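You operate a simulated robot arm through the tools that you are given. There is no shell and no other tool. Be economical: measure what you need, move in short steps, check, and stop when the job is done.

The job below is to be done with a simulated robot arm. You get a single attempt, and the scene is never put back.

TASK
Tighten the red and the green bolt, then crank the red-striped cradle to 45 and pin it.
Fine: The red and the green bolt are tight before the crank turns; the red pin ends in its hole.
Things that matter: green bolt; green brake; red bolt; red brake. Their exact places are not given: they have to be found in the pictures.

It is judged by the outcome, as a careful person would: the job done as asked, and still so three seconds after it is handed in. It fails if anything else is knocked over, pushed out of place, dropped, spilled or broken.

THE ROBOT
A 6-joint arm with a two-finger parallel gripper on a trunk, on a base that drives. Base frame: it is fixed to the floor where the robot stands at the start and does not move with it; the origin is under the middle of the robot, x ahead of it, y to its left, z up. Readings come in m, rad, newtons and seconds.
With the tool pointing down near the work surface it reaches from about 0.28 to 0.68 m from the robot's upright axis, wherever it stands. Its first joint turns from -2.897 to 2.897 rad. Places, roughly: green bolt [0.5, 0, 0.9]; green brake [0.5, 2.4, 0.2]; red bolt [0, 1.6, 0.9]; red brake [-0.1, 2.2, 0.2]. Payload 4.1 kg.
The tool frame sits at the grasp point between the pads (the TCP): z along the fingers, y along the line on which they close. The tips reach 0.023 m beyond it. The gripper opens to 0.094 m. The fingers are 0.038 m wide and 0.01 m thick; the gripper's body (0.054 by 0.096 m) begins 0.039 m behind the TCP.
Orientation is that of the tool frame in the base frame, as [roll, pitch, yaw] about the fixed x, y, z axes, in that order (R = Rz(yaw) Ry(pitch) Rx(roll)). With the fingers straight down and closing along the base's y, the tool's x points along the base's -x, its y along +y and its z along -z.

THE INTERFACE
- The arm moves only by the tool play_rows. Its argument "moves" is a list of rows, each a list of 7 numbers: the shift along the tool's x, y, z in m, then the turn, a rotation vector about the tool's x, y, z in rad, then the gripper command, from -1 (fully open) to 1 (shut), values between in proportion. In form: [[dx, dy, dz, rx, ry, rz, fingers], ...]. A call has 1 to 12 rows; each row is the pose to reach, as a shift and turn from the pose commanded when the call began, along the tool's axes at that moment. A row lasts 0.2 s, in which the tool goes at most 0.05 m and 0.15 rad; a call with a longer step from one row to the next is refused whole, and so is a gripper value outside its range. Where a pose cannot be reached the arm comes as near as it can. A force on the tool above 90 N (or 10 N above the force at the start of the call, whichever is more), or a blocked arm, ends the call early, and 0.2 s more pass. The fingers move at their own pace (about 0.045 m/s each) and stop on an object; they squeeze with about 41 N. The grip force told is the motor's: it shows also when the fingers shut on nothing. Time passes only in rows, and 0.2 s behind the last, so rows that repeat a pose let the fingers close. It gives the time, the measured TCP pose, the force on the tool (base axes), the opening and the grip force at its end, in the units of the frame above (readings bear some noise), with the torque about the TCP (base axes, N m) and any sound that the robot's microphone picked up.
- Cameras (640 x 400 px; columns grow to the right, rows downward): "scene" is now at [0.021, 0.1373, 1.4428]; the picture's right is [-0.33, -0.95, 0.00], its down [-0.59, 0.20, -0.78] and it looks along [0.74, -0.25, -0.62] (base axes); focal length 252 px, centre (320, 200). "wrist" rides on the gripper at [0.086, 0.016, -0.074] in the tool frame; the picture's right is [-0.18, 0.98, 0.00], its down [-0.58, -0.11, -0.81] and it looks along [-0.79, -0.15, 0.59] (tool axes); focal length 243 px, centre (320, 200).
- capture(camera): a new picture of that camera. It takes no simulated time.
- move_column(by): slides the trunk up (or, below 0, down) by that many m; the arm and the scene camera ride with it, the base frame stays. It gives what a move gives, with no picture.
- drive_base(legs): drives the robot by 1 to 6 legs, each [ahead, turn to the left] in m and rad, along the robot's own axes; the way and the turn of a leg run together, so that a leg with both is an arc; at most 1.5 m and 3.142 rad a leg. The arm and the cameras ride along, it lands a little off, and it stops where it bumps. It gives what a move gives.
- aim_head(pan, tilt): turns the head with the scene camera to pan (to the left, within 2.705 rad either way) and tilt (down, from -0.506 to 1.204), counted from straight ahead of the robot. It gives what a move gives.
- locate(camera, pixels): for up to 12 pixels [column, row] of the newest picture of that camera ("zoom" is the newest enlarged one), the place [x, y, z] in the base frame of the surface seen there, good to about 0.003 m. It takes no simulated time.
- enlarge(camera, box): a new picture of the part [left, top, right, bottom] of that camera's present view, enlarged. It takes no simulated time.
- hand_in(): hands the job in; it is judged then, once.

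Keep the steps short. Do not move on a guess: measure, check each grasp and each placing, and mend mistakes. In all there are 80 turns and 68 pictures (those below and enlarged ones count). Leave the gripper open and the arm clear of the work at the hand-in unless told otherwise, and finish with a single line.

The tools are called as name(argument=value, ...) on one line, values as JSON. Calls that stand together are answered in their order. play_rows: Moves the arm, as the interface text tells. Its arguments: {"type":"object","properties":{"moves":{"type":"array","items":{"type":"array","items":{"type":"number"}}}},"required":["moves"]} The other tools are called the same way: move_column (by) slides the trunk up or down; drive_base (legs) drives the base; aim_head (pan, tilt) turns the head that bears the scene camera; capture (camera) takes a picture; locate (camera, pixels) gives the place of the surface under pixels of a picture; enlarge (camera, box) takes an enlarged picture of a part of a camera's view; hand_in () hands the job in.

At the start:

```text
time_s: 0.0
ee_pos: [0.4073, -0.137, 1.1401]
tcp_rot: [-3.141, 0.001, 3.141]
contact_force: [0.2, 0.8, 0.0]
torque: [0.0, -0.01, -0.02]
opening: 0.094
gripper_force: 0.0
trunk travel left (down, up): [-0.4, 0.19]
robot x, y, heading: [0.0029, 0.0031, 0.003]
head pan, tilt: [-0.332, 0.672]
```

scene: 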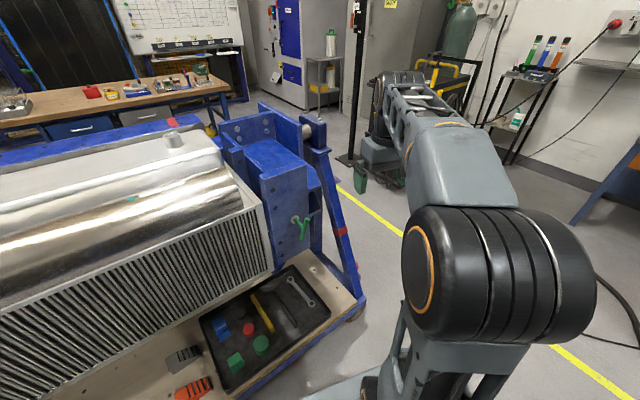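
wrist: 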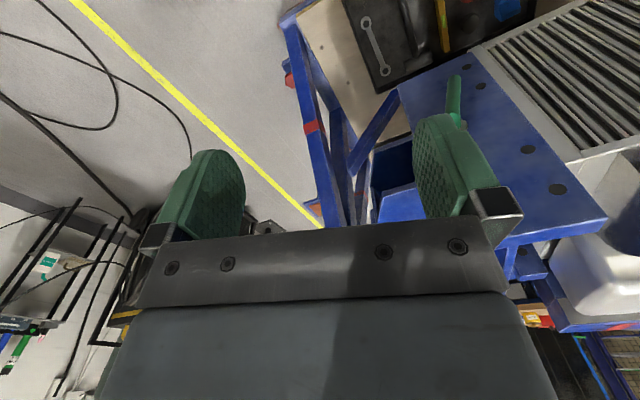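

I see a long metal drum in a blue frame, with a green handle near scene pixel (300,225). I'll enlarge that area and look around first.

enlarge(camera="scene", box=[170, 90, 370, 400])

locate(camera="scene", pixels=[[302, 225], [297, 218], [305, 235], [341, 232], [308, 128], [173, 140], [300, 290], [360, 175], [265, 270], [130, 200]])

aim_head(pan=0.5, tilt=0.6)

capture(camera="scene")

```text
1.29 times, centred on (270, 245) of scene
```

zoom: 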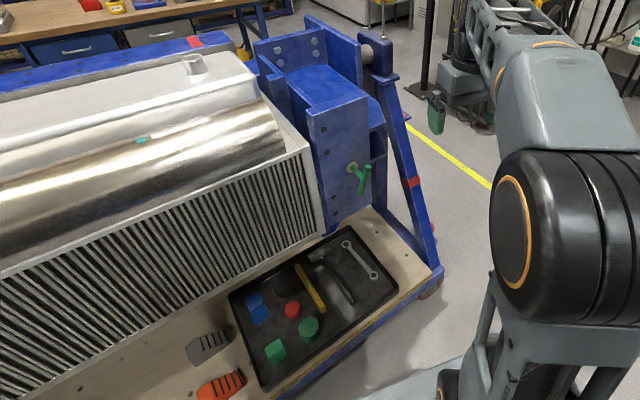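

```text
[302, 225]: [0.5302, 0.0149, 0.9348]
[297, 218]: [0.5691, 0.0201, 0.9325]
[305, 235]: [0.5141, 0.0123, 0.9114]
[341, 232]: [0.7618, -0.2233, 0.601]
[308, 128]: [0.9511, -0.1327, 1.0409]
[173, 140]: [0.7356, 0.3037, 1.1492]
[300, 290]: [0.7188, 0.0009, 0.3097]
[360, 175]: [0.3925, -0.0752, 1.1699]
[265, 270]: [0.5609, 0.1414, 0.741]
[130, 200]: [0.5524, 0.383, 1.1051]
```

```text
time_s: 1.1
ee_pos: [0.408, -0.1369, 1.1402]
tcp_rot: [-3.141, 0.001, -3.141]
contact_force: [0.4, 0.0, 0.3]
torque: [0.0, -0.01, 0.01]
opening: 0.094
gripper_force: 0.1
trunk travel left (down, up): [-0.4, 0.19]
robot x, y, heading: [-0.0002, -0.0014, -0.005]
head pan, tilt: [0.499, 0.6]
```

```text
64 pictures are left
```

scene: 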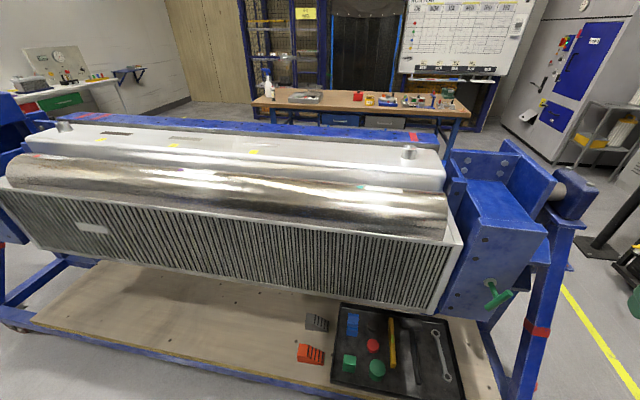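

The green T-handle bolt is on the right end clamp. Next I look left to the other end.

aim_head(pan=1.3, tilt=0.5)

capture(camera="scene")

aim_head(pan=2.1, tilt=0.5)

capture(camera="scene")

```text
time_s: 2.3
ee_pos: [0.408, -0.1369, 1.1413]
tcp_rot: [3.14, 0.001, -3.14]
contact_force: [0.3, -0.4, 0.0]
torque: [0.01, 0.0, -0.02]
opening: 0.094
gripper_force: 0.1
trunk travel left (down, up): [-0.4, 0.19]
robot x, y, heading: [0.0008, 0.0003, 0.002]
head pan, tilt: [1.3, 0.499]
```

```text
63 pictures are left
```

scene: 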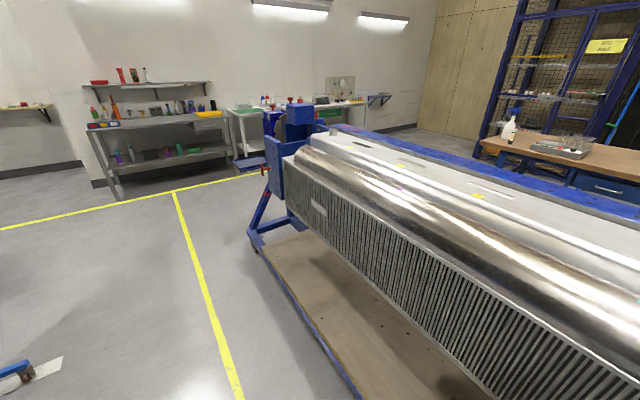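

```text
time_s: 3.4
ee_pos: [0.409, -0.1353, 1.1415]
tcp_rot: [3.14, -0.001, 3.141]
contact_force: [-0.5, 0.6, -0.6]
torque: [-0.01, -0.01, 0.0]
opening: 0.094
gripper_force: 0.1
trunk travel left (down, up): [-0.4, 0.19]
robot x, y, heading: [0.0001, 0.0006, -0.002]
head pan, tilt: [2.1, 0.499]
```

```text
62 pictures are left
```

scene: 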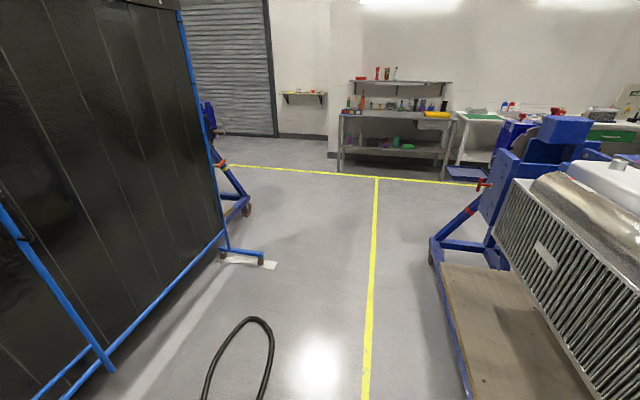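

There's a red T-handle near (480,185), and another red one behind the screen near (222,163). I'll enlarge both.

enlarge(camera="scene", box=[420, 90, 600, 280])

locate(camera="scene", pixels=[[482, 185], [471, 211], [563, 125], [222, 166], [208, 110], [240, 210], [262, 260], [495, 262], [432, 257]])

enlarge(camera="scene", box=[180, 80, 300, 280])

```text
2.11 times, centred on (510, 185) of scene
```

zoom: 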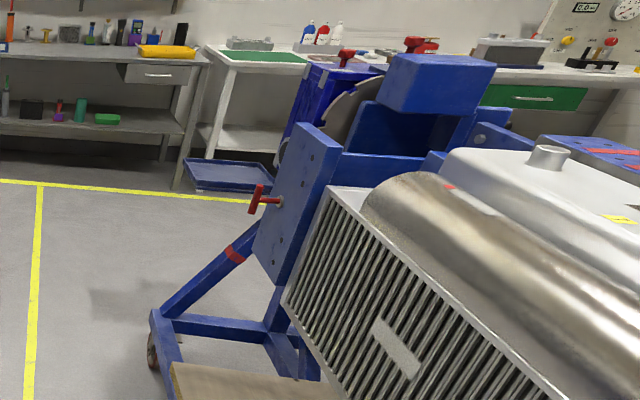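

```text
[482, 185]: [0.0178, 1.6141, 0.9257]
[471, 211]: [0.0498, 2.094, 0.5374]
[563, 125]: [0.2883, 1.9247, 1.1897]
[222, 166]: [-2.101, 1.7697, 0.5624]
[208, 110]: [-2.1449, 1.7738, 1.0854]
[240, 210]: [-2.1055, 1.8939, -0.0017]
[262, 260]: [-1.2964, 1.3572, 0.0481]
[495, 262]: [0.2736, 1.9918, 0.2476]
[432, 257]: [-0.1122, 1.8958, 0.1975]
```

```text
2.00 times, centred on (240, 180) of scene
```

zoom: 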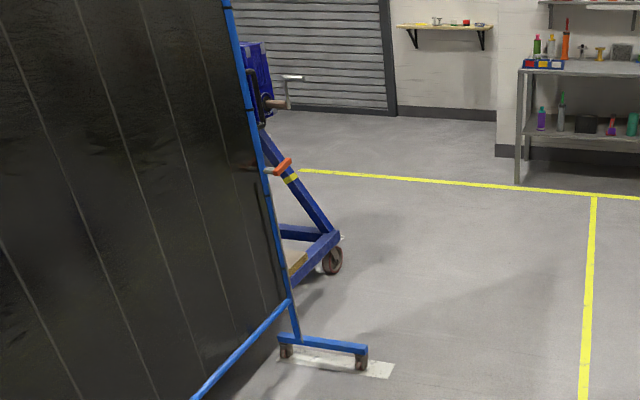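

The cradle at hand carries red tape; the one behind the screen is yellow-striped. Now a close look at the green T-bolt.

aim_head(pan=0.0, tilt=0.75)

capture(camera="scene")

```text
time_s: 5.4
ee_pos: [0.4083, -0.1361, 1.1417]
tcp_rot: [-3.141, 0.001, -3.14]
contact_force: [0.6, -0.4, 0.4]
torque: [-0.01, -0.03, 0.02]
opening: 0.094
gripper_force: 0.1
trunk travel left (down, up): [-0.4, 0.19]
robot x, y, heading: [-0.0005, -0.002, 0.003]
head pan, tilt: [0.0, 0.75]
```

```text
59 pictures are left
```

scene: 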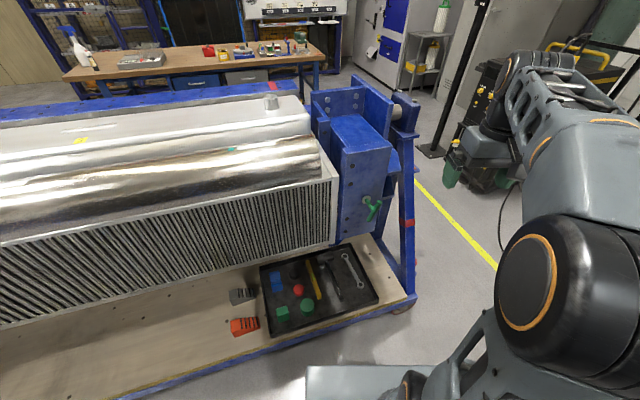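

enlarge(camera="scene", box=[330, 165, 410, 245])

locate(camera="zoom", pixels=[[320, 200], [270, 170], [300, 200], [340, 230], [285, 215], [365, 175]])

```text
5.00 times, centred on (370, 205) of scene
```

zoom: 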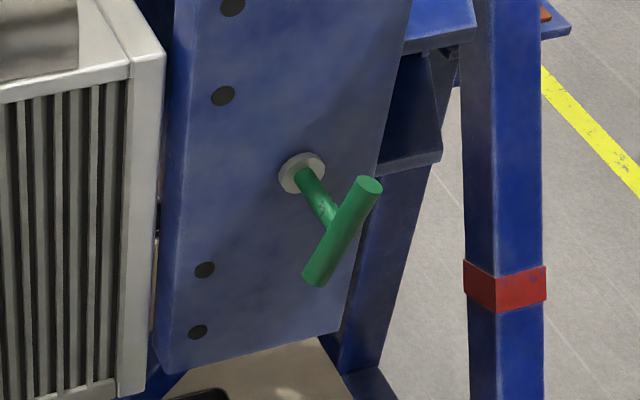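

```text
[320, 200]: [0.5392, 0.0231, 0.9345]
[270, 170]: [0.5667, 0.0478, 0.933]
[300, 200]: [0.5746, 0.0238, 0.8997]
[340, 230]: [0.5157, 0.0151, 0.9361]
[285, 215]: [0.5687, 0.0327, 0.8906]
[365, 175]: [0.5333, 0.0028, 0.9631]
```

I'll fit the plate plane and find the bar ends.

locate(camera="zoom", pixels=[[250, 50], [370, 50], [200, 200], [240, 330], [340, 130], [220, 230], [293, 175], [310, 185], [335, 225], [368, 188], [318, 272], [342, 228]])

```text
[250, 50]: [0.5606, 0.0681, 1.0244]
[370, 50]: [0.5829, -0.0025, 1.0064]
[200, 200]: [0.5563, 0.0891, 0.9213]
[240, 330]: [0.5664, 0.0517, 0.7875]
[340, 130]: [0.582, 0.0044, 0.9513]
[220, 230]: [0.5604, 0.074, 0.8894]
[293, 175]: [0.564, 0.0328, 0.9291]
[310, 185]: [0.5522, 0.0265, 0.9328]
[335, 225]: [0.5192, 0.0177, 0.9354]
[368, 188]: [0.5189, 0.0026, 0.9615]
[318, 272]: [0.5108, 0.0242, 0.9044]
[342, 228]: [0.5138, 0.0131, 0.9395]
```

The plate normal is about (-0.957,-0.29,0) and the bar's centre about (0.520,0.015,0.933), leaning ~22° from vertical. I'll back up 0.15 m for room, then tilt the tool to point forward.

drive_base(legs=[[-0.15, 0]])

play_rows(moves=[[0, 0, 0, 0, -0.14, 0, -1], [0, 0, 0, 0, -0.28, 0, -1], [0, 0, 0, 0, -0.42, 0, -1], [0, 0, 0, 0, -0.56, 0, -1], [0, 0, 0, 0, -0.7, 0, -1], [0, 0, 0, 0, -0.84, 0, -1], [0, 0, 0, 0, -0.98, 0, -1], [0, 0, 0, 0, -1.12, 0, -1], [0, 0, 0, 0, -1.26, 0, -1], [0, 0, 0, 0, -1.4, 0, -1], [0, 0, 0, 0, -1.5, 0, -1], [0, 0, 0, 0, -1.5708, 0, -1]])

```text
time_s: 6.8
ee_pos: [0.259, -0.1358, 1.1411]
tcp_rot: [-3.141, 0.001, -3.141]
contact_force: [0.4, 0.6, 1.0]
torque: [-0.02, 0.02, 0.01]
opening: 0.0938
gripper_force: 0.1
trunk travel left (down, up): [-0.4, 0.19]
robot x, y, heading: [-0.1481, -0.0006, 0.001]
head pan, tilt: [0.0, 0.75]
```

```text
time_s: 9.4
ee_pos: [0.2583, -0.1373, 1.1416]
tcp_rot: [-0.45, 1.569, -0.453]
contact_force: [0.0, -0.5, -1.1]
torque: [0.0, 0.02, -0.04]
opening: 0.094
gripper_force: 0.1
trunk travel left (down, up): [-0.4, 0.19]
robot x, y, heading: [-0.1428, 0.0005, -0.003]
head pan, tilt: [0.0, 0.75]
```

The tool now points forward. Next I align to the bolt axis and bar tilt, ending 0.12 m short of the bar.

play_rows(moves=[[0.026, 0.0146, 0.018, -0.0363, 0.007, 0.0475, -1], [0.052, 0.029, 0.037, -0.0726, 0.014, 0.095, -1], [0.078, 0.044, 0.055, -0.109, 0.021, 0.1425, -1], [0.1045, 0.0585, 0.0735, -0.145, 0.028, 0.19, -1], [0.13, 0.073, 0.092, -0.1815, 0.035, 0.2375, -1], [0.157, 0.088, 0.11, -0.218, 0.042, 0.285, -1], [0.183, 0.102, 0.129, -0.254, 0.049, 0.3325, -1], [0.209, 0.117, 0.147, -0.2904, 0.0563, 0.38, -1], [0.209, 0.117, 0.147, -0.2904, 0.0563, 0.38, -1]])

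capture(camera="wrist")

capture(camera="scene")

```text
time_s: 11.4
ee_pos: [0.4056, -0.0192, 0.9345]
tcp_rot: [1.57, 1.187, 1.865]
contact_force: [1.1, -0.2, 0.3]
torque: [0.0, 0.01, -0.03]
opening: 0.094
gripper_force: 0.0
trunk travel left (down, up): [-0.4, 0.19]
robot x, y, heading: [-0.1438, -0.0015, -0.002]
head pan, tilt: [0.0, 0.75]
```

```text
57 pictures are left
```

wrist: 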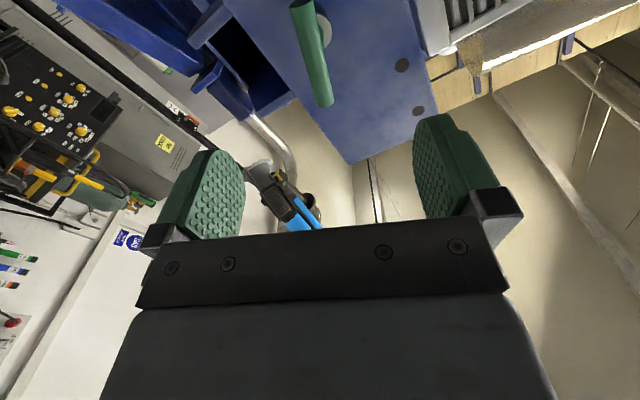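

```text
56 pictures are left
```

scene: 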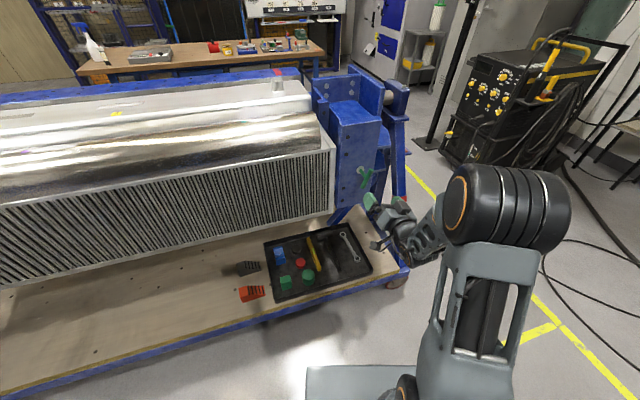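

The bar shows at wrist (295,5)-(325,105). I'll measure it from here.

locate(camera="wrist", pixels=[[303, 8], [310, 40], [317, 70], [323, 98], [325, 30]])

```text
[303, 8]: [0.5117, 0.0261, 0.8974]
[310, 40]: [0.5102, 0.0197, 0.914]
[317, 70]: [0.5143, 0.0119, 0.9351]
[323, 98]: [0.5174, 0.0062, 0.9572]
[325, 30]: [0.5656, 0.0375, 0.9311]
```

Aligned to within 2 mm. I advance 0.118 m along the tool axis, then close.

play_rows(moves=[[0, 0.0005, 0.04, 0, 0, 0, -1], [0, 0.001, 0.08, 0, 0, 0, -1], [0.002, 0.0016, 0.118, 0, 0, 0, -1], [0.002, 0.0016, 0.118, 0, 0, 0, 1], [0.002, 0.0016, 0.118, 0, 0, 0, 1], [0.002, 0.0016, 0.118, 0, 0, 0, 1], [0.002, 0.0016, 0.118, 0, 0, 0, 1], [0.002, 0.0016, 0.118, 0, 0, 0, 1], [0.002, 0.0016, 0.118, 0, 0, 0, 1]])

capture(camera="wrist")

```text
time_s: 13.4
ee_pos: [0.5208, 0.0153, 0.9299]
tcp_rot: [1.577, 1.185, 1.867]
contact_force: [4.3, -15.5, -7.9]
torque: [0.04, -0.01, -0.22]
opening: 0.016
gripper_force: 45.7
trunk travel left (down, up): [-0.4, 0.19]
robot x, y, heading: [-0.1466, -0.0005, -0.003]
head pan, tilt: [0.0, 0.75]
```

```text
55 pictures are left
```

wrist: 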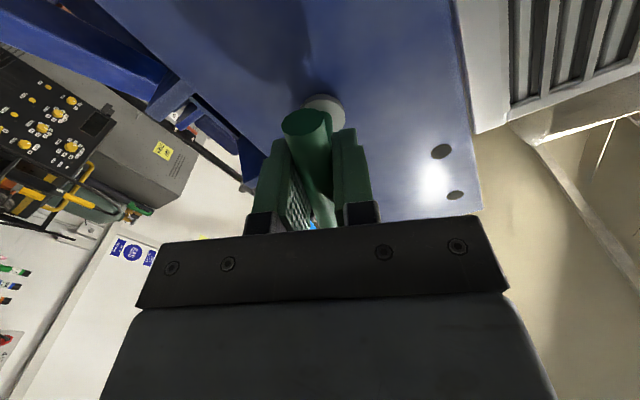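

Gripped at 16 mm opening. Now I turn clockwise (positive about tool z), watching the torque.

play_rows(moves=[[0, -0.002, 0, 0, 0, 0.0, 1], [0, -0.002, 0, 0, 0, 0.1, 1], [0, -0.002, 0, 0, 0, 0.2, 1], [0, -0.002, 0, 0, 0, 0.3, 1], [0, -0.002, 0, 0, 0, 0.4, 1], [0, -0.002, 0, 0, 0, 0.5, 1]])

```text
time_s: 14.8
ee_pos: [0.5194, 0.014, 0.9296]
tcp_rot: [1.573, 0.686, 1.866]
contact_force: [0.5, -8.4, -4.5]
torque: [-0.29, 0.83, 1.09]
opening: 0.0156
gripper_force: 44.7
trunk travel left (down, up): [-0.4, 0.19]
robot x, y, heading: [-0.1487, 0.0002, -0.001]
head pan, tilt: [0.0, 0.75]
```

It turns with nearly no axial torque. Continuing.

play_rows(moves=[[0, 0, 0, 0, 0, 0.12, 1], [0, 0, 0, 0, 0, 0.24, 1], [0, 0, 0, 0, 0, 0.36, 1], [0, 0, 0, 0, 0, 0.48, 1], [0, 0, 0, 0, 0, 0.6, 1], [0, 0, 0, 0, 0, 0.72, 1], [0, 0, 0, 0, 0, 0.84, 1], [0, 0, 0, 0, 0, 0.96, 1]])

capture(camera="wrist")

```text
time_s: 16.6
ee_pos: [0.5201, 0.015, 0.93]
tcp_rot: [1.57, -0.273, 1.863]
contact_force: [5.4, -2.5, 0.9]
torque: [-0.12, 0.21, -0.44]
opening: 0.0154
gripper_force: 45.1
trunk travel left (down, up): [-0.4, 0.19]
robot x, y, heading: [-0.1478, 0.0043, -0.002]
head pan, tilt: [0.0, 0.75]
```

```text
54 pictures are left
```

wrist: 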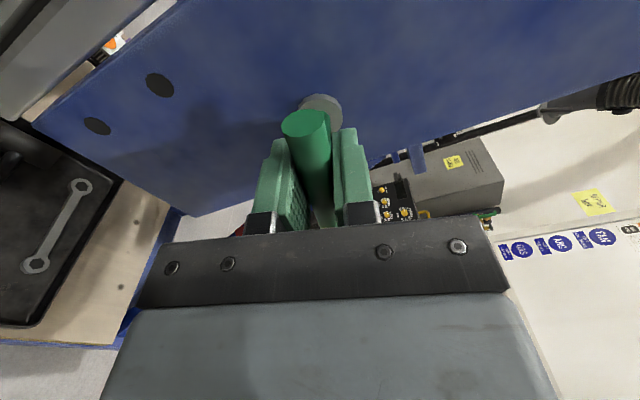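

The bar follows. I keep turning.

play_rows(moves=[[0, 0, 0, 0, 0, 0.14, 1], [0, 0, 0, 0, 0, 0.28, 1], [0, 0, 0, 0, 0, 0.42, 1], [0, 0, 0, 0, 0, 0.56, 1], [0, 0, 0, 0, 0, 0.7, 1], [0, 0, 0, 0, 0, 0.84, 1], [0, 0, 0, 0, 0, 0.98, 1], [0, 0, 0, 0, 0, 1.12, 1], [0, 0, 0, 0, 0, 1.26, 1]])

```text
time_s: 18.6
ee_pos: [0.5205, 0.0139, 0.9305]
tcp_rot: [1.53, -1.535, 1.903]
contact_force: [14.8, -2.7, 16.8]
torque: [-0.38, 0.99, -0.01]
opening: 0.0156
gripper_force: 45.1
trunk travel left (down, up): [-0.4, 0.19]
robot x, y, heading: [-0.14, -0.0007, 0.001]
head pan, tilt: [0.0, 0.75]
```

play_rows(moves=[[0, 0, 0.001, 0, 0, 0.14, 1], [0, 0, 0.001, 0, 0, 0.28, 1], [0, 0, 0.002, 0, 0, 0.42, 1], [0, 0, 0.002, 0, 0, 0.56, 1], [0, 0, 0.002, 0, 0, 0.7, 1]])

capture(camera="scene")

```text
time_s: 19.8
ee_pos: [0.5195, 0.0134, 0.9305]
tcp_rot: [-1.572, -0.905, -1.279]
contact_force: [-3.6, -12.1, 13.7]
torque: [-0.34, 0.89, 0.65]
opening: 0.0158
gripper_force: 45.1
trunk travel left (down, up): [-0.4, 0.19]
robot x, y, heading: [-0.1477, -0.001, -0.002]
head pan, tilt: [0.0, 0.75]
```

```text
53 pictures are left
```

scene: 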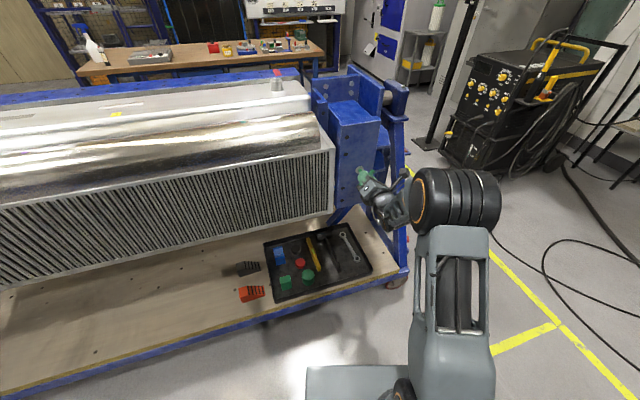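

play_rows(moves=[[0, 0, 0, 0, 0, 0.14, 1], [0, 0, 0, 0, 0, 0.28, 1], [0, 0, 0, 0, 0, 0.42, 1], [0, 0, 0, 0, 0, 0.56, 1], [0, 0, 0, 0, 0, 0.7, 1], [0, 0, 0, 0, 0, 0.84, 1], [0, 0, 0, 0, 0, 0.98, 1], [0, 0, 0, 0, 0, 1.12, 1]])

capture(camera="wrist")

```text
time_s: 21.6
ee_pos: [0.5196, 0.0152, 0.9292]
tcp_rot: [-1.573, 0.208, -1.276]
contact_force: [-7.8, -9.0, -1.7]
torque: [-2.2, -0.73, -0.44]
opening: 0.0236
gripper_force: 45.1
trunk travel left (down, up): [-0.4, 0.19]
robot x, y, heading: [-0.1479, 0.0005, -0.001]
head pan, tilt: [0.0, 0.75]
```

```text
52 pictures are left
```

wrist: 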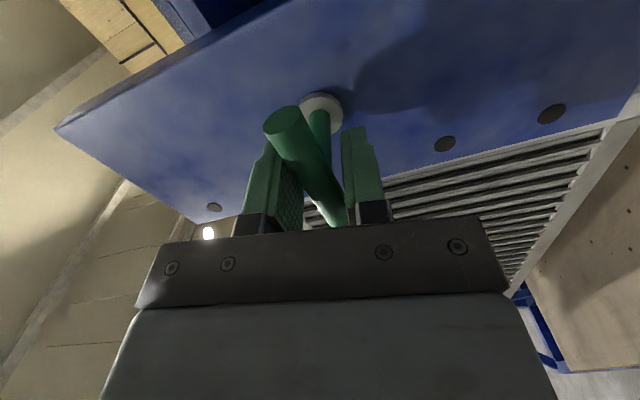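

The torque about the axis jumped to ~2.3 N·m and the opening widened to 23.6 mm, so the bolt has come to a stop. I'll ease back 0.2 rad to check, then press again.

play_rows(moves=[[0, 0, 0, 0, 0, -0.1, 1], [0, 0, 0, 0, 0, -0.2, 1], [0, 0, 0, 0, 0, -0.2, 1]])

play_rows(moves=[[0, 0, 0, 0, 0, 0.08, 1], [0, 0, 0, 0, 0, 0.16, 1], [0, 0, 0, 0, 0, 0.24, 1], [0, 0, 0, 0, 0, 0.24, 1]])

```text
time_s: 22.4
ee_pos: [0.5212, 0.0167, 0.9299]
tcp_rot: [-1.57, 0.008, -1.276]
contact_force: [-12.3, -2.3, -1.2]
torque: [-1.03, -0.31, 0.84]
opening: 0.0156
gripper_force: 45.1
trunk travel left (down, up): [-0.4, 0.19]
robot x, y, heading: [-0.1482, 0.0009, 0.002]
head pan, tilt: [0.0, 0.75]
```

```text
time_s: 23.4
ee_pos: [0.5195, 0.0154, 0.9303]
tcp_rot: [-1.573, 0.249, -1.277]
contact_force: [-11.9, -2.2, -6.3]
torque: [-2.26, -0.68, 0.35]
opening: 0.0252
gripper_force: 45.3
trunk travel left (down, up): [-0.4, 0.19]
robot x, y, heading: [-0.1471, 0.0003, -0.001]
head pan, tilt: [0.0, 0.75]
```

The stop is firm at the same place: the green bolt is tight. I relax the twist, open and back straight off.

play_rows(moves=[[0, 0, 0, 0, 0, -0.12, 1], [0, 0, 0, 0, 0, -0.22, 1], [0, 0, 0, 0, 0, -0.22, -1], [0, 0, 0, 0, 0, -0.22, -1], [0, 0, 0, 0, 0, -0.22, -1], [0, 0, 0, 0, 0, -0.22, -1], [0, 0, -0.03, 0, 0, -0.22, -1], [0, 0, -0.07, 0, 0, -0.22, -1], [0, 0, -0.11, 0, 0, -0.22, -1], [0, 0, -0.15, 0, 0, -0.22, -1], [0, 0, -0.19, 0, 0, -0.22, -1]])

enlarge(camera="scene", box=[310, 130, 430, 220])

aim_head(pan=1.8, tilt=0.3)

capture(camera="scene")

```text
time_s: 25.8
ee_pos: [0.339, -0.0392, 0.9306]
tcp_rot: [-1.571, 0.03, -1.276]
contact_force: [-0.1, 0.2, -0.7]
torque: [-0.03, 0.02, 0.01]
opening: 0.0939
gripper_force: 0.1
trunk travel left (down, up): [-0.4, 0.19]
robot x, y, heading: [-0.1461, -0.0038, 0.003]
head pan, tilt: [0.0, 0.75]
```

```text
4.44 times, centred on (370, 175) of scene
```

zoom: 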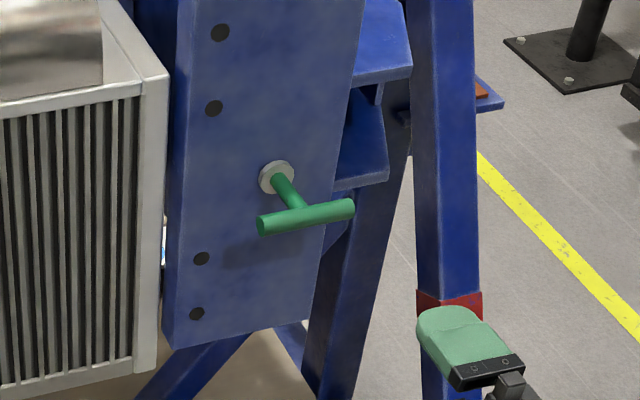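

```text
time_s: 27.6
ee_pos: [0.3409, -0.0407, 0.9307]
tcp_rot: [-1.57, 0.03, -1.278]
contact_force: [0.4, 0.1, -0.2]
torque: [0.01, 0.03, 0.0]
opening: 0.094
gripper_force: 0.1
trunk travel left (down, up): [-0.4, 0.19]
robot x, y, heading: [-0.1483, -0.0031, -0.004]
head pan, tilt: [1.799, 0.3]
```

```text
50 pictures are left
```

scene: 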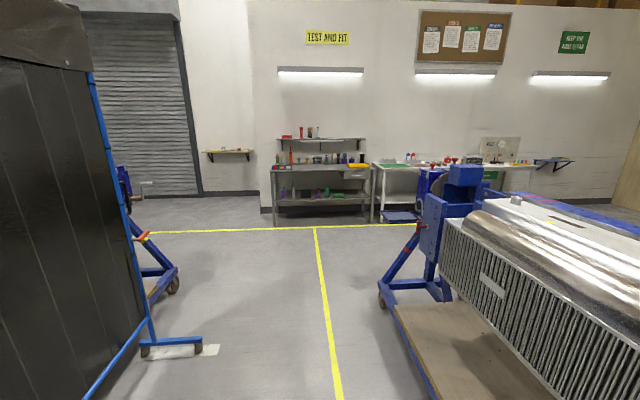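

The green bolt's bar now lies level, and the screw is in. Next I unwind the wrist and check the floor along the way to the red bolt.

play_rows(moves=[[0, 0, 0, 0, 0, -0.15, -1], [0, 0, 0, 0, 0, -0.3, -1], [0, 0, 0, 0, 0, -0.45, -1], [0, 0, 0, 0, 0, -0.6, -1], [0, 0, 0, 0, 0, -0.75, -1], [0, 0, 0, 0, 0, -0.9, -1], [0, 0, 0, 0, 0, -1.05, -1], [0, 0, 0, 0, 0, -1.2, -1], [0, 0, 0, 0, 0, -1.35, -1], [0, 0, 0, 0, 0, -1.5, -1], [0, 0, 0, 0, 0, -1.65, -1], [0, 0, 0, 0, 0, -1.8, -1]])

play_rows(moves=[[0, 0, 0, 0, 0, -0.15, -1], [0, 0, 0, 0, 0, -0.3, -1], [0, 0, 0, 0, 0, -0.45, -1], [0, 0, 0, 0, 0, -0.6, -1], [0, 0, 0, 0, 0, -0.75, -1], [0, 0, 0, 0, 0, -0.9, -1], [0, 0, 0, 0, 0, -1.05, -1], [0, 0, 0, 0, 0, -1.2, -1], [0, 0, 0, 0, 0, -1.35, -1], [0, 0, 0, 0, 0, -1.5, -1], [0, 0, 0, 0, 0, -1.65, -1], [0, 0, 0, 0, 0, -1.8, -1]])

aim_head(pan=2.0, tilt=0.85)

capture(camera="scene")

```text
time_s: 30.2
ee_pos: [0.3397, -0.0403, 0.9309]
tcp_rot: [1.57, -1.369, 1.864]
contact_force: [-0.4, -0.1, -0.4]
torque: [-0.01, 0.0, 0.02]
opening: 0.0941
gripper_force: 0.1
trunk travel left (down, up): [-0.4, 0.19]
robot x, y, heading: [-0.1503, -0.0002, 0.002]
head pan, tilt: [1.799, 0.3]
```

```text
time_s: 32.8
ee_pos: [0.3394, -0.0396, 0.929]
tcp_rot: [1.571, 0.431, 1.862]
contact_force: [0.7, 0.1, -0.2]
torque: [0.02, 0.01, 0.02]
opening: 0.0941
gripper_force: 0.1
trunk travel left (down, up): [-0.4, 0.19]
robot x, y, heading: [-0.1466, -0.0006, -0.001]
head pan, tilt: [1.799, 0.3]
```

```text
time_s: 33.7
ee_pos: [0.3401, -0.0407, 0.9304]
tcp_rot: [1.571, 0.428, 1.862]
contact_force: [-0.2, -0.2, -0.1]
torque: [-0.02, -0.01, 0.01]
opening: 0.0941
gripper_force: 0.2
trunk travel left (down, up): [-0.4, 0.19]
robot x, y, heading: [-0.1451, -0.0008, 0.003]
head pan, tilt: [2.0, 0.85]
```

```text
49 pictures are left
```

scene: 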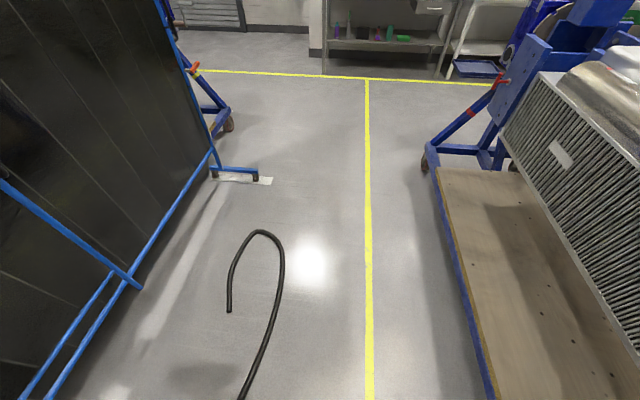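

locate(camera="scene", pixels=[[282, 270], [255, 232], [240, 395], [368, 200], [370, 350], [257, 177], [424, 168], [442, 175], [480, 350], [366, 80]])

```text
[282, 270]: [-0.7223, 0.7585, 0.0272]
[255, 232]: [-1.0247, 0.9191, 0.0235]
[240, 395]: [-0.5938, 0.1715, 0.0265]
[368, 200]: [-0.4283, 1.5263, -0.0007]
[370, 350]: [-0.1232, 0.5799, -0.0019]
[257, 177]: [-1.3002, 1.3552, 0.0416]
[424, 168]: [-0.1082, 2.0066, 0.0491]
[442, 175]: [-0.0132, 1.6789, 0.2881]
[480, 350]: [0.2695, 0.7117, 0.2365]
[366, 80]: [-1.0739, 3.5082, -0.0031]
```

The hose's nearest point (-0.72,0.76) leaves about 0.35 m beside my path. I go forward 6 cm, turn, drive parallel to the cradle, and turn back to face it.

drive_base(legs=[[0.06, 0], [0, 1.898], [0.85, 0], [0.84, 0], [0, -1.898]])

aim_head(pan=0.25, tilt=0.6)

capture(camera="scene")

```text
time_s: 51.9
ee_pos: [-0.1603, 1.5401, 0.9307]
tcp_rot: [1.57, 0.427, 1.897]
contact_force: [0.0, -0.1, -1.1]
torque: [0.0, 0.02, 0.0]
opening: 0.094
gripper_force: 0.0
trunk travel left (down, up): [-0.4, 0.19]
robot x, y, heading: [-0.6512, 1.5673, 0.032]
head pan, tilt: [2.0, 0.85]
```

```text
time_s: 53.7
ee_pos: [-0.1617, 1.5385, 0.9311]
tcp_rot: [1.571, 0.428, 1.895]
contact_force: [-1.1, -0.5, -0.1]
torque: [0.0, 0.04, 0.0]
opening: 0.094
gripper_force: 0.0
trunk travel left (down, up): [-0.4, 0.19]
robot x, y, heading: [-0.6506, 1.5667, 0.029]
head pan, tilt: [0.25, 0.6]
```

```text
48 pictures are left
```

scene: 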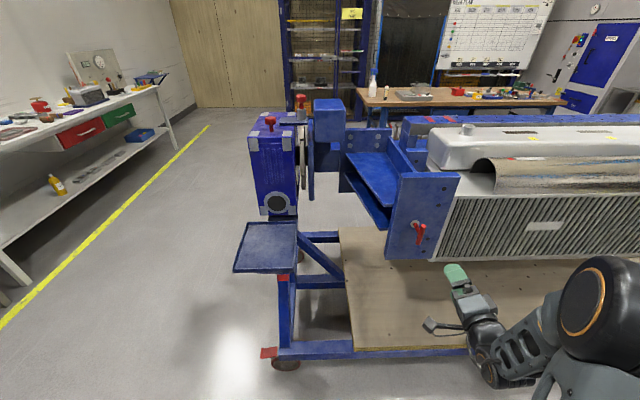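

I see the gearbox, its red pin, and a red brake pedal at (267,352). Enlarging the bolt and the gearbox.

enlarge(camera="scene", box=[370, 180, 490, 270])

locate(camera="zoom", pixels=[[150, 50], [300, 40], [130, 250], [230, 300], [145, 150], [250, 120], [245, 200], [255, 290], [265, 240], [280, 235], [215, 200], [340, 330]])

enlarge(camera="scene", box=[215, 85, 375, 285])

```text
4.44 times, centred on (430, 225) of scene
```

zoom: 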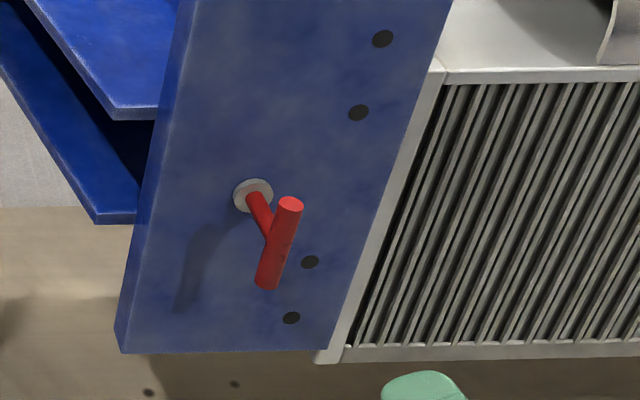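

```text
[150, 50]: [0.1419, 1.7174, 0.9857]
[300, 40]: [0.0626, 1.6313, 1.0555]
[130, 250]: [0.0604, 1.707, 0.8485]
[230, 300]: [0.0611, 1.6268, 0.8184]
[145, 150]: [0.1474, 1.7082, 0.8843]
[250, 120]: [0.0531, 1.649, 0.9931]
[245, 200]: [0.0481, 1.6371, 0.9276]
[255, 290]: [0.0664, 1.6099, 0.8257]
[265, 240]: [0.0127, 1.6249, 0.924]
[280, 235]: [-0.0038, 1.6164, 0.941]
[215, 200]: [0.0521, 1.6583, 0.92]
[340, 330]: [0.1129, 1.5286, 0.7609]
```

```text
2.00 times, centred on (295, 185) of scene
```

zoom: 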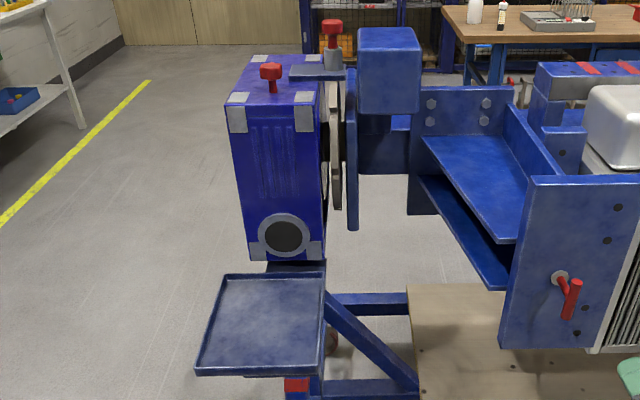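

enlarge(camera="scene", box=[400, 210, 440, 250])

locate(camera="zoom", pixels=[[350, 160], [345, 200], [335, 240], [325, 280], [315, 320], [290, 180], [265, 130], [200, 100], [420, 100], [200, 380], [380, 380]])

```text
10.00 times, centred on (420, 230) of scene
```

zoom: 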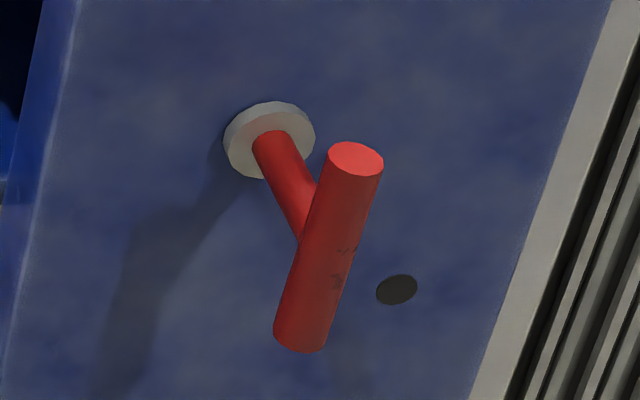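

```text
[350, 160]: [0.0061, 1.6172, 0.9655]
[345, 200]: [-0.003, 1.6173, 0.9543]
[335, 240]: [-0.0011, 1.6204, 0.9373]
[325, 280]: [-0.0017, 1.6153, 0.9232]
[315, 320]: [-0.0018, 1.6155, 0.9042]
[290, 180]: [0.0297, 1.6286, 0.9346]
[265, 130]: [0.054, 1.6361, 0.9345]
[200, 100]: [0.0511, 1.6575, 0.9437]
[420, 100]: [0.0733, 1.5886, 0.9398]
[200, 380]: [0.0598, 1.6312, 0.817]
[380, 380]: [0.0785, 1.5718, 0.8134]
```

The red bar stands nearly upright, its centre at about (0.005,1.619,0.933). I move to 0.11 m in front, rolled to straddle it.

play_rows(moves=[[0.0025, 0.0014, 0.008, 0, 0, -0.127, -1], [0.005, 0.0028, 0.016, 0, 0, -0.254, -1], [0.0075, 0.004, 0.024, 0, 0, -0.381, -1], [0.01, 0.0055, 0.032, 0, 0, -0.508, -1], [0.0125, 0.007, 0.04, 0, 0, -0.635, -1], [0.015, 0.008, 0.049, 0, 0, -0.762, -1], [0.0175, 0.0096, 0.057, 0, 0, -0.889, -1], [0.02, 0.011, 0.065, 0, 0, -1.016, -1], [0.0225, 0.0124, 0.073, 0, 0, -1.143, -1]])

play_rows(moves=[[0, 0, 0, 0.019, 0, 0, -1], [0, 0, 0, 0.019, 0, 0, -1]])

capture(camera="wrist")

```text
time_s: 55.7
ee_pos: [-0.0992, 1.5887, 0.9318]
tcp_rot: [-1.5, 1.568, -1.177]
contact_force: [0.2, -0.1, 0.2]
torque: [0.02, -0.04, 0.02]
opening: 0.0942
gripper_force: 0.0
trunk travel left (down, up): [-0.4, 0.19]
robot x, y, heading: [-0.6494, 1.5649, 0.029]
head pan, tilt: [0.25, 0.6]
```

```text
time_s: 56.3
ee_pos: [-0.099, 1.5882, 0.9318]
tcp_rot: [-1.544, 1.568, -1.24]
contact_force: [0.1, -0.4, -0.5]
torque: [0.01, -0.04, 0.01]
opening: 0.0942
gripper_force: 0.0
trunk travel left (down, up): [-0.4, 0.19]
robot x, y, heading: [-0.6491, 1.5621, 0.03]
head pan, tilt: [0.25, 0.6]
```

```text
44 pictures are left
```

wrist: 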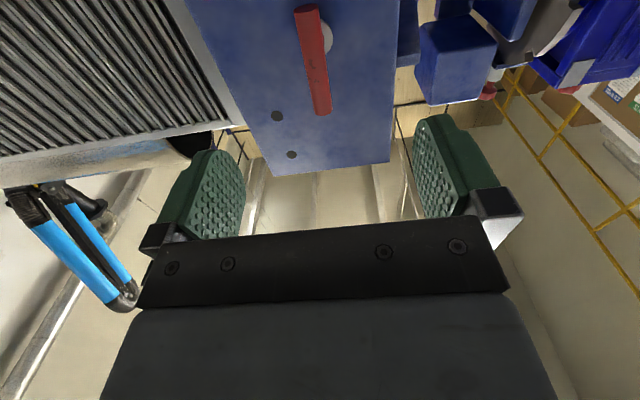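

Lined up like the green one. I advance 0.108 m and close.

play_rows(moves=[[0, 0, 0.036, 0, 0, 0, -1], [0, -0.001, 0.072, 0, 0, 0, -1], [0, -0.0015, 0.108, 0, 0, 0, -1], [0, -0.0015, 0.108, 0, 0, 0, 1], [0, -0.0015, 0.108, 0, 0, 0, 1], [0, -0.0015, 0.108, 0, 0, 0, 1], [0, -0.0015, 0.108, 0, 0, 0, 1], [0, -0.0015, 0.108, 0, 0, 0, 1], [0, -0.0015, 0.108, 0, 0, 0, 1]])

capture(camera="wrist")

```text
time_s: 58.3
ee_pos: [0.0037, 1.6175, 0.9315]
tcp_rot: [-0.008, 1.57, 0.295]
contact_force: [3.6, -4.7, 0.3]
torque: [0.03, 0.0, -0.07]
opening: 0.0157
gripper_force: 45.0
trunk travel left (down, up): [-0.4, 0.19]
robot x, y, heading: [-0.6497, 1.5649, 0.034]
head pan, tilt: [0.25, 0.6]
```

```text
43 pictures are left
```

wrist: 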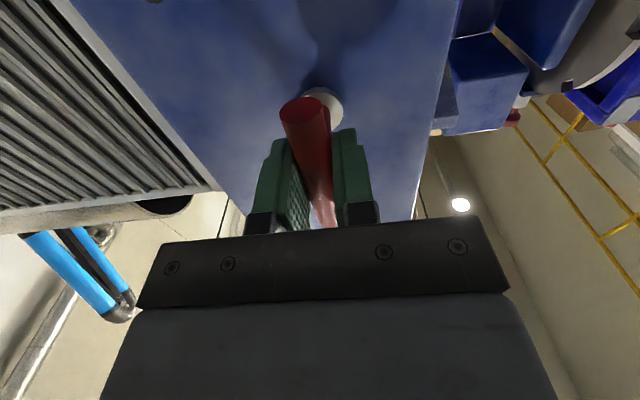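

Gripped. I turn clockwise in steps, reading the torque after each.

play_rows(moves=[[0, 0, 0, 0, 0, 0.14, 1], [0, 0, 0, 0, 0, 0.28, 1], [0, 0, 0, 0, 0, 0.42, 1], [0, 0, 0, 0, 0, 0.56, 1], [0, 0, 0, 0, 0, 0.7, 1], [0, 0, 0, 0, 0, 0.84, 1], [0, 0, 0, 0, 0, 0.98, 1], [0, 0, 0, 0, 0, 1.12, 1], [0, 0, 0, 0, 0, 1.26, 1]])

play_rows(moves=[[0, 0, 0, 0, 0, 0.14, 1], [0, 0, 0, 0, 0, 0.28, 1], [0, 0, 0, 0, 0, 0.42, 1], [0, 0, 0, 0, 0, 0.56, 1], [0, 0, 0, 0, 0, 0.7, 1], [0, 0, 0, 0, 0, 0.84, 1], [0, 0, 0, 0, 0, 0.98, 1], [0, 0, 0, 0, 0, 1.12, 1], [0, 0, 0, 0, 0, 1.26, 1]])

play_rows(moves=[[0, 0, 0, 0, 0, 0.14, 1], [0, 0, 0, 0, 0, 0.28, 1], [0, 0, 0, 0, 0, 0.42, 1], [0, 0, 0, 0, 0, 0.56, 1], [0, 0, 0, 0, 0, 0.7, 1], [0, 0, 0, 0, 0, 0.84, 1]])

```text
time_s: 60.3
ee_pos: [0.0052, 1.6158, 0.9302]
tcp_rot: [1.574, 0.305, 1.875]
contact_force: [3.6, -24.0, -5.8]
torque: [-0.08, 0.11, 0.28]
opening: 0.0157
gripper_force: 45.0
trunk travel left (down, up): [-0.4, 0.19]
robot x, y, heading: [-0.6478, 1.5652, 0.027]
head pan, tilt: [0.25, 0.6]
```

```text
time_s: 62.3
ee_pos: [0.0037, 1.6173, 0.929]
tcp_rot: [1.586, -0.955, 1.864]
contact_force: [-6.4, -18.7, -27.6]
torque: [-0.07, 0.0, 0.11]
opening: 0.0158
gripper_force: 44.9
trunk travel left (down, up): [-0.4, 0.19]
robot x, y, heading: [-0.6497, 1.5651, 0.033]
head pan, tilt: [0.25, 0.6]
```

```text
time_s: 63.7
ee_pos: [0.0035, 1.6177, 0.9282]
tcp_rot: [-1.618, -1.347, -1.223]
contact_force: [-7.9, -7.9, -28.4]
torque: [-0.25, 0.69, 0.2]
opening: 0.0158
gripper_force: 44.7
trunk travel left (down, up): [-0.4, 0.19]
robot x, y, heading: [-0.6489, 1.5646, 0.031]
head pan, tilt: [0.25, 0.6]
```

3.4 rad so far with little axial torque; I relieve the side load by 2 mm and continue.

play_rows(moves=[[-0.002, 0, 0, 0, 0, 0.12, 1], [-0.002, 0, 0, 0, 0, 0.24, 1], [-0.002, 0, 0, 0, 0, 0.36, 1], [-0.002, 0, 0, 0, 0, 0.48, 1], [-0.002, 0, 0, 0, 0, 0.6, 1]])

play_rows(moves=[[0, 0, 0, 0, 0, 0.12, 1], [0, 0, 0, 0, 0, 0.24, 1], [0, 0, 0, 0, 0, 0.36, 1]])

```text
time_s: 64.9
ee_pos: [0.0022, 1.6172, 0.9279]
tcp_rot: [-1.572, -0.75, -1.264]
contact_force: [-5.8, -5.0, -15.0]
torque: [-0.29, 0.95, 1.02]
opening: 0.0158
gripper_force: 45.1
trunk travel left (down, up): [-0.4, 0.19]
robot x, y, heading: [-0.6416, 1.5628, 0.028]
head pan, tilt: [0.25, 0.6]
```

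```text
time_s: 65.7
ee_pos: [0.003, 1.6186, 0.9295]
tcp_rot: [-1.572, -0.39, -1.264]
contact_force: [-7.3, -3.4, -15.0]
torque: [-0.14, 0.43, 1.12]
opening: 0.0156
gripper_force: 44.7
trunk travel left (down, up): [-0.4, 0.19]
robot x, y, heading: [-0.6518, 1.5644, 0.032]
head pan, tilt: [0.25, 0.6]
```

play_rows(moves=[[0, 0, 0, 0, 0, 0.12, 1], [0, 0, 0, 0, 0, 0.24, 1], [0, 0, 0, 0, 0, 0.36, 1], [0, 0, 0, 0, 0, 0.36, 1]])

play_rows(moves=[[0, 0, 0, 0, 0, 0.12, 1], [0, 0, 0, 0, 0, 0.24, 1], [0, 0, 0, 0, 0, 0.24, 1]])

capture(camera="wrist")

```text
time_s: 66.7
ee_pos: [0.0035, 1.6198, 0.9301]
tcp_rot: [-1.57, -0.03, -1.266]
contact_force: [-2.0, -1.6, -9.0]
torque: [0.04, 0.03, 0.99]
opening: 0.0157
gripper_force: 44.9
trunk travel left (down, up): [-0.4, 0.19]
robot x, y, heading: [-0.6512, 1.5636, 0.031]
head pan, tilt: [0.25, 0.6]
```

```text
time_s: 67.5
ee_pos: [0.0043, 1.6185, 0.9295]
tcp_rot: [-1.572, 0.207, -1.266]
contact_force: [-0.7, -5.9, -5.8]
torque: [-2.14, -0.7, -0.28]
opening: 0.0236
gripper_force: 45.0
trunk travel left (down, up): [-0.4, 0.19]
robot x, y, heading: [-0.649, 1.5666, 0.03]
head pan, tilt: [0.25, 0.6]
```

```text
42 pictures are left
```

wrist: 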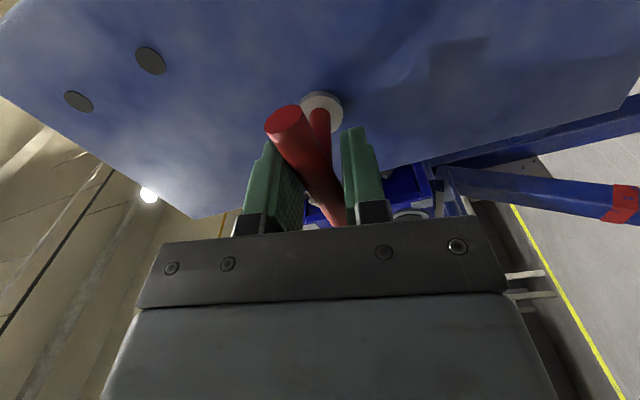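

Same firm stop: ~2.25 N·m, opening to 23.6 mm. The red bolt is tight. I relax, release and back off.

play_rows(moves=[[0, 0, 0, 0, 0, -0.12, 1], [0, 0, 0, 0, 0, -0.2, 1], [0, 0, 0, 0, 0, -0.2, -1], [0, 0, 0, 0, 0, -0.2, -1], [0, 0, 0, 0, 0, -0.2, -1], [0, 0, 0, 0, 0, -0.2, -1], [0, 0, -0.03, 0, 0, -0.2, -1], [0, 0, -0.07, 0, 0, -0.2, -1], [0, 0, -0.11, 0, 0, -0.2, -1], [0, 0, -0.15, 0, 0, -0.2, -1], [0, 0, -0.19, 0, 0, -0.2, -1]])

play_rows(moves=[[0, 0, 0, 0, 0, -0.15, -1], [0, 0, 0, 0, 0, -0.3, -1], [0, 0, 0, 0, 0, -0.45, -1], [0, 0, 0, 0, 0, -0.6, -1], [0, 0, 0, 0, 0, -0.75, -1], [0, 0, 0, 0, 0, -0.9, -1], [0, 0, 0, 0, 0, -1.05, -1], [0, 0, 0, 0, 0, -1.2, -1], [0, 0, 0, 0, 0, -1.35, -1], [0, 0, 0, 0, 0, -1.5, -1], [0, 0, 0, 0, 0, -1.65, -1], [0, 0, 0, 0, 0, -1.8, -1]])

play_rows(moves=[[0, 0, 0, 0, 0, -0.15, -1], [0, 0, 0, 0, 0, -0.3, -1], [0, 0, 0, 0, 0, -0.45, -1], [0, 0, 0, 0, 0, -0.6, -1], [0, 0, 0, 0, 0, -0.75, -1], [0, 0, 0, 0, 0, -0.9, -1], [0, 0, 0, 0, 0, -1.05, -1], [0, 0, 0, 0, 0, -1.2, -1], [0, 0, 0, 0, 0, -1.35, -1], [0, 0, 0, 0, 0, -1.5, -1], [0, 0, 0, 0, 0, -1.65, -1], [0, 0, 0, 0, 0, -1.8, -1]])

play_rows(moves=[[0, 0, 0, 0, 0, -0.15, -1], [0, 0, 0, 0, 0, -0.3, -1], [0, 0, 0, 0, 0, -0.45, -1], [0, 0, 0, 0, 0, -0.6, -1], [0, 0, 0, 0, 0, -0.75, -1], [0, 0, 0, 0, 0, -0.9, -1], [0, 0, 0, 0, 0, -1.05, -1], [0, 0, 0, 0, 0, -1.11, -1]])

capture(camera="scene")

```text
time_s: 69.9
ee_pos: [-0.1749, 1.5592, 0.9292]
tcp_rot: [-1.572, 0.008, -1.266]
contact_force: [0.4, 0.4, -0.8]
torque: [0.0, -0.01, 0.04]
opening: 0.0941
gripper_force: 0.0
out of reach, approached as far as the arm can: row 11
trunk travel left (down, up): [-0.4, 0.19]
robot x, y, heading: [-0.6504, 1.5639, 0.03]
head pan, tilt: [0.25, 0.6]
```

```text
time_s: 72.5
ee_pos: [-0.1728, 1.5609, 0.9289]
tcp_rot: [1.57, -1.346, 1.881]
contact_force: [0.6, -0.5, -0.2]
torque: [-0.02, 0.03, 0.01]
opening: 0.0941
gripper_force: 0.0
trunk travel left (down, up): [-0.4, 0.19]
robot x, y, heading: [-0.6492, 1.566, 0.03]
head pan, tilt: [0.25, 0.6]
```

```text
time_s: 75.1
ee_pos: [-0.1737, 1.5609, 0.9306]
tcp_rot: [1.569, 0.454, 1.878]
contact_force: [0.4, 0.9, 1.3]
torque: [-0.01, -0.03, -0.04]
opening: 0.0941
gripper_force: 0.0
trunk travel left (down, up): [-0.4, 0.19]
robot x, y, heading: [-0.6518, 1.5638, 0.032]
head pan, tilt: [0.25, 0.6]
```

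```text
time_s: 76.9
ee_pos: [-0.1733, 1.5608, 0.9298]
tcp_rot: [1.649, 1.56, 1.959]
contact_force: [0.1, -0.3, -0.3]
torque: [0.0, 0.02, -0.01]
opening: 0.094
gripper_force: 0.1
trunk travel left (down, up): [-0.4, 0.19]
robot x, y, heading: [-0.6502, 1.5615, 0.03]
head pan, tilt: [0.25, 0.6]
```

```text
41 pictures are left
```

scene: 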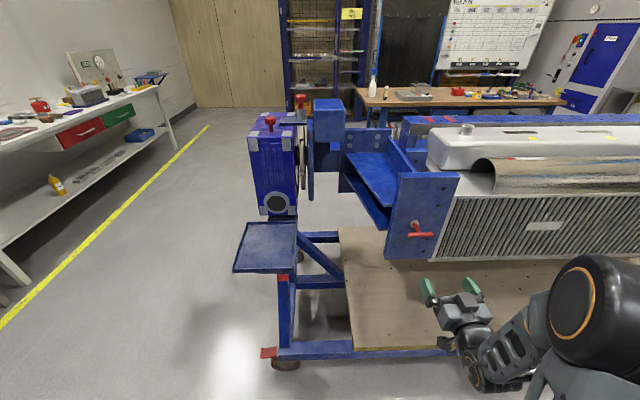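

Both bars lie level. Now a look at the brake pedal at (267,352) and the gearbox knobs.

enlarge(camera="scene", box=[240, 320, 340, 385])

locate(camera="zoom", pixels=[[185, 200], [165, 175], [215, 185], [240, 250], [250, 300], [160, 210], [215, 215]])

enlarge(camera="scene", box=[230, 80, 350, 160])

locate(camera="zoom", pixels=[[215, 220], [375, 115], [310, 235], [385, 300], [425, 330], [390, 200], [380, 160], [160, 290]])

```text
6.15 times, centred on (290, 352) of scene
```

zoom: 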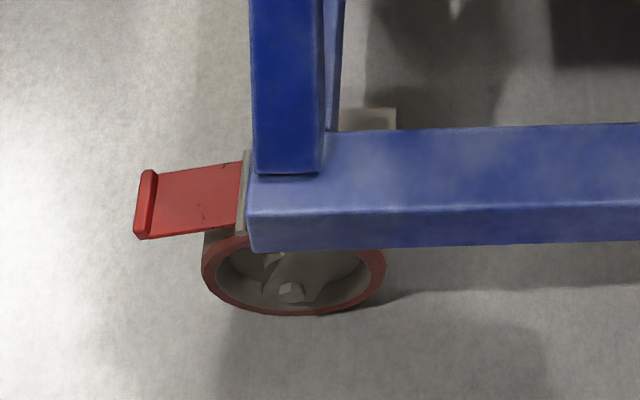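

```text
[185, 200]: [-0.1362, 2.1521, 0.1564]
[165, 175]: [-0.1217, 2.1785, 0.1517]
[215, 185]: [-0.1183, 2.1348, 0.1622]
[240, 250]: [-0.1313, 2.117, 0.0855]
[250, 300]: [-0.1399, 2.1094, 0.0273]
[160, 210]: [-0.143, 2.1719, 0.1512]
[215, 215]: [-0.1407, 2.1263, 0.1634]
```

```text
5.00 times, centred on (290, 120) of scene
```

zoom: 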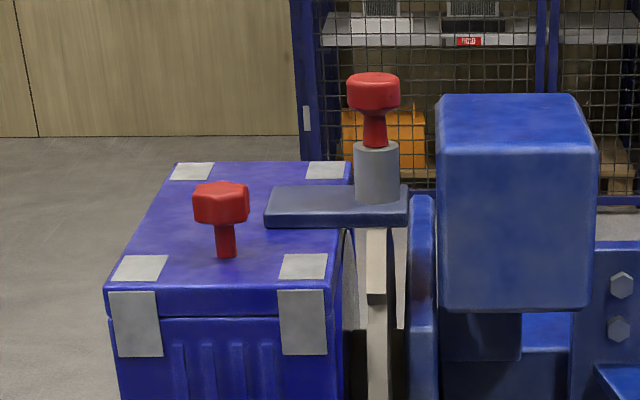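

```text
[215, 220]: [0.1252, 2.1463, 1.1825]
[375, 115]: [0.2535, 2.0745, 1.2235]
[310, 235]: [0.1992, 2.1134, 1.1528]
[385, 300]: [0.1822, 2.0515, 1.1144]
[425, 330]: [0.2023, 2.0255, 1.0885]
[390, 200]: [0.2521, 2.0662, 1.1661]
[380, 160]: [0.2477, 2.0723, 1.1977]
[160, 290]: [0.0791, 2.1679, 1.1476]
```

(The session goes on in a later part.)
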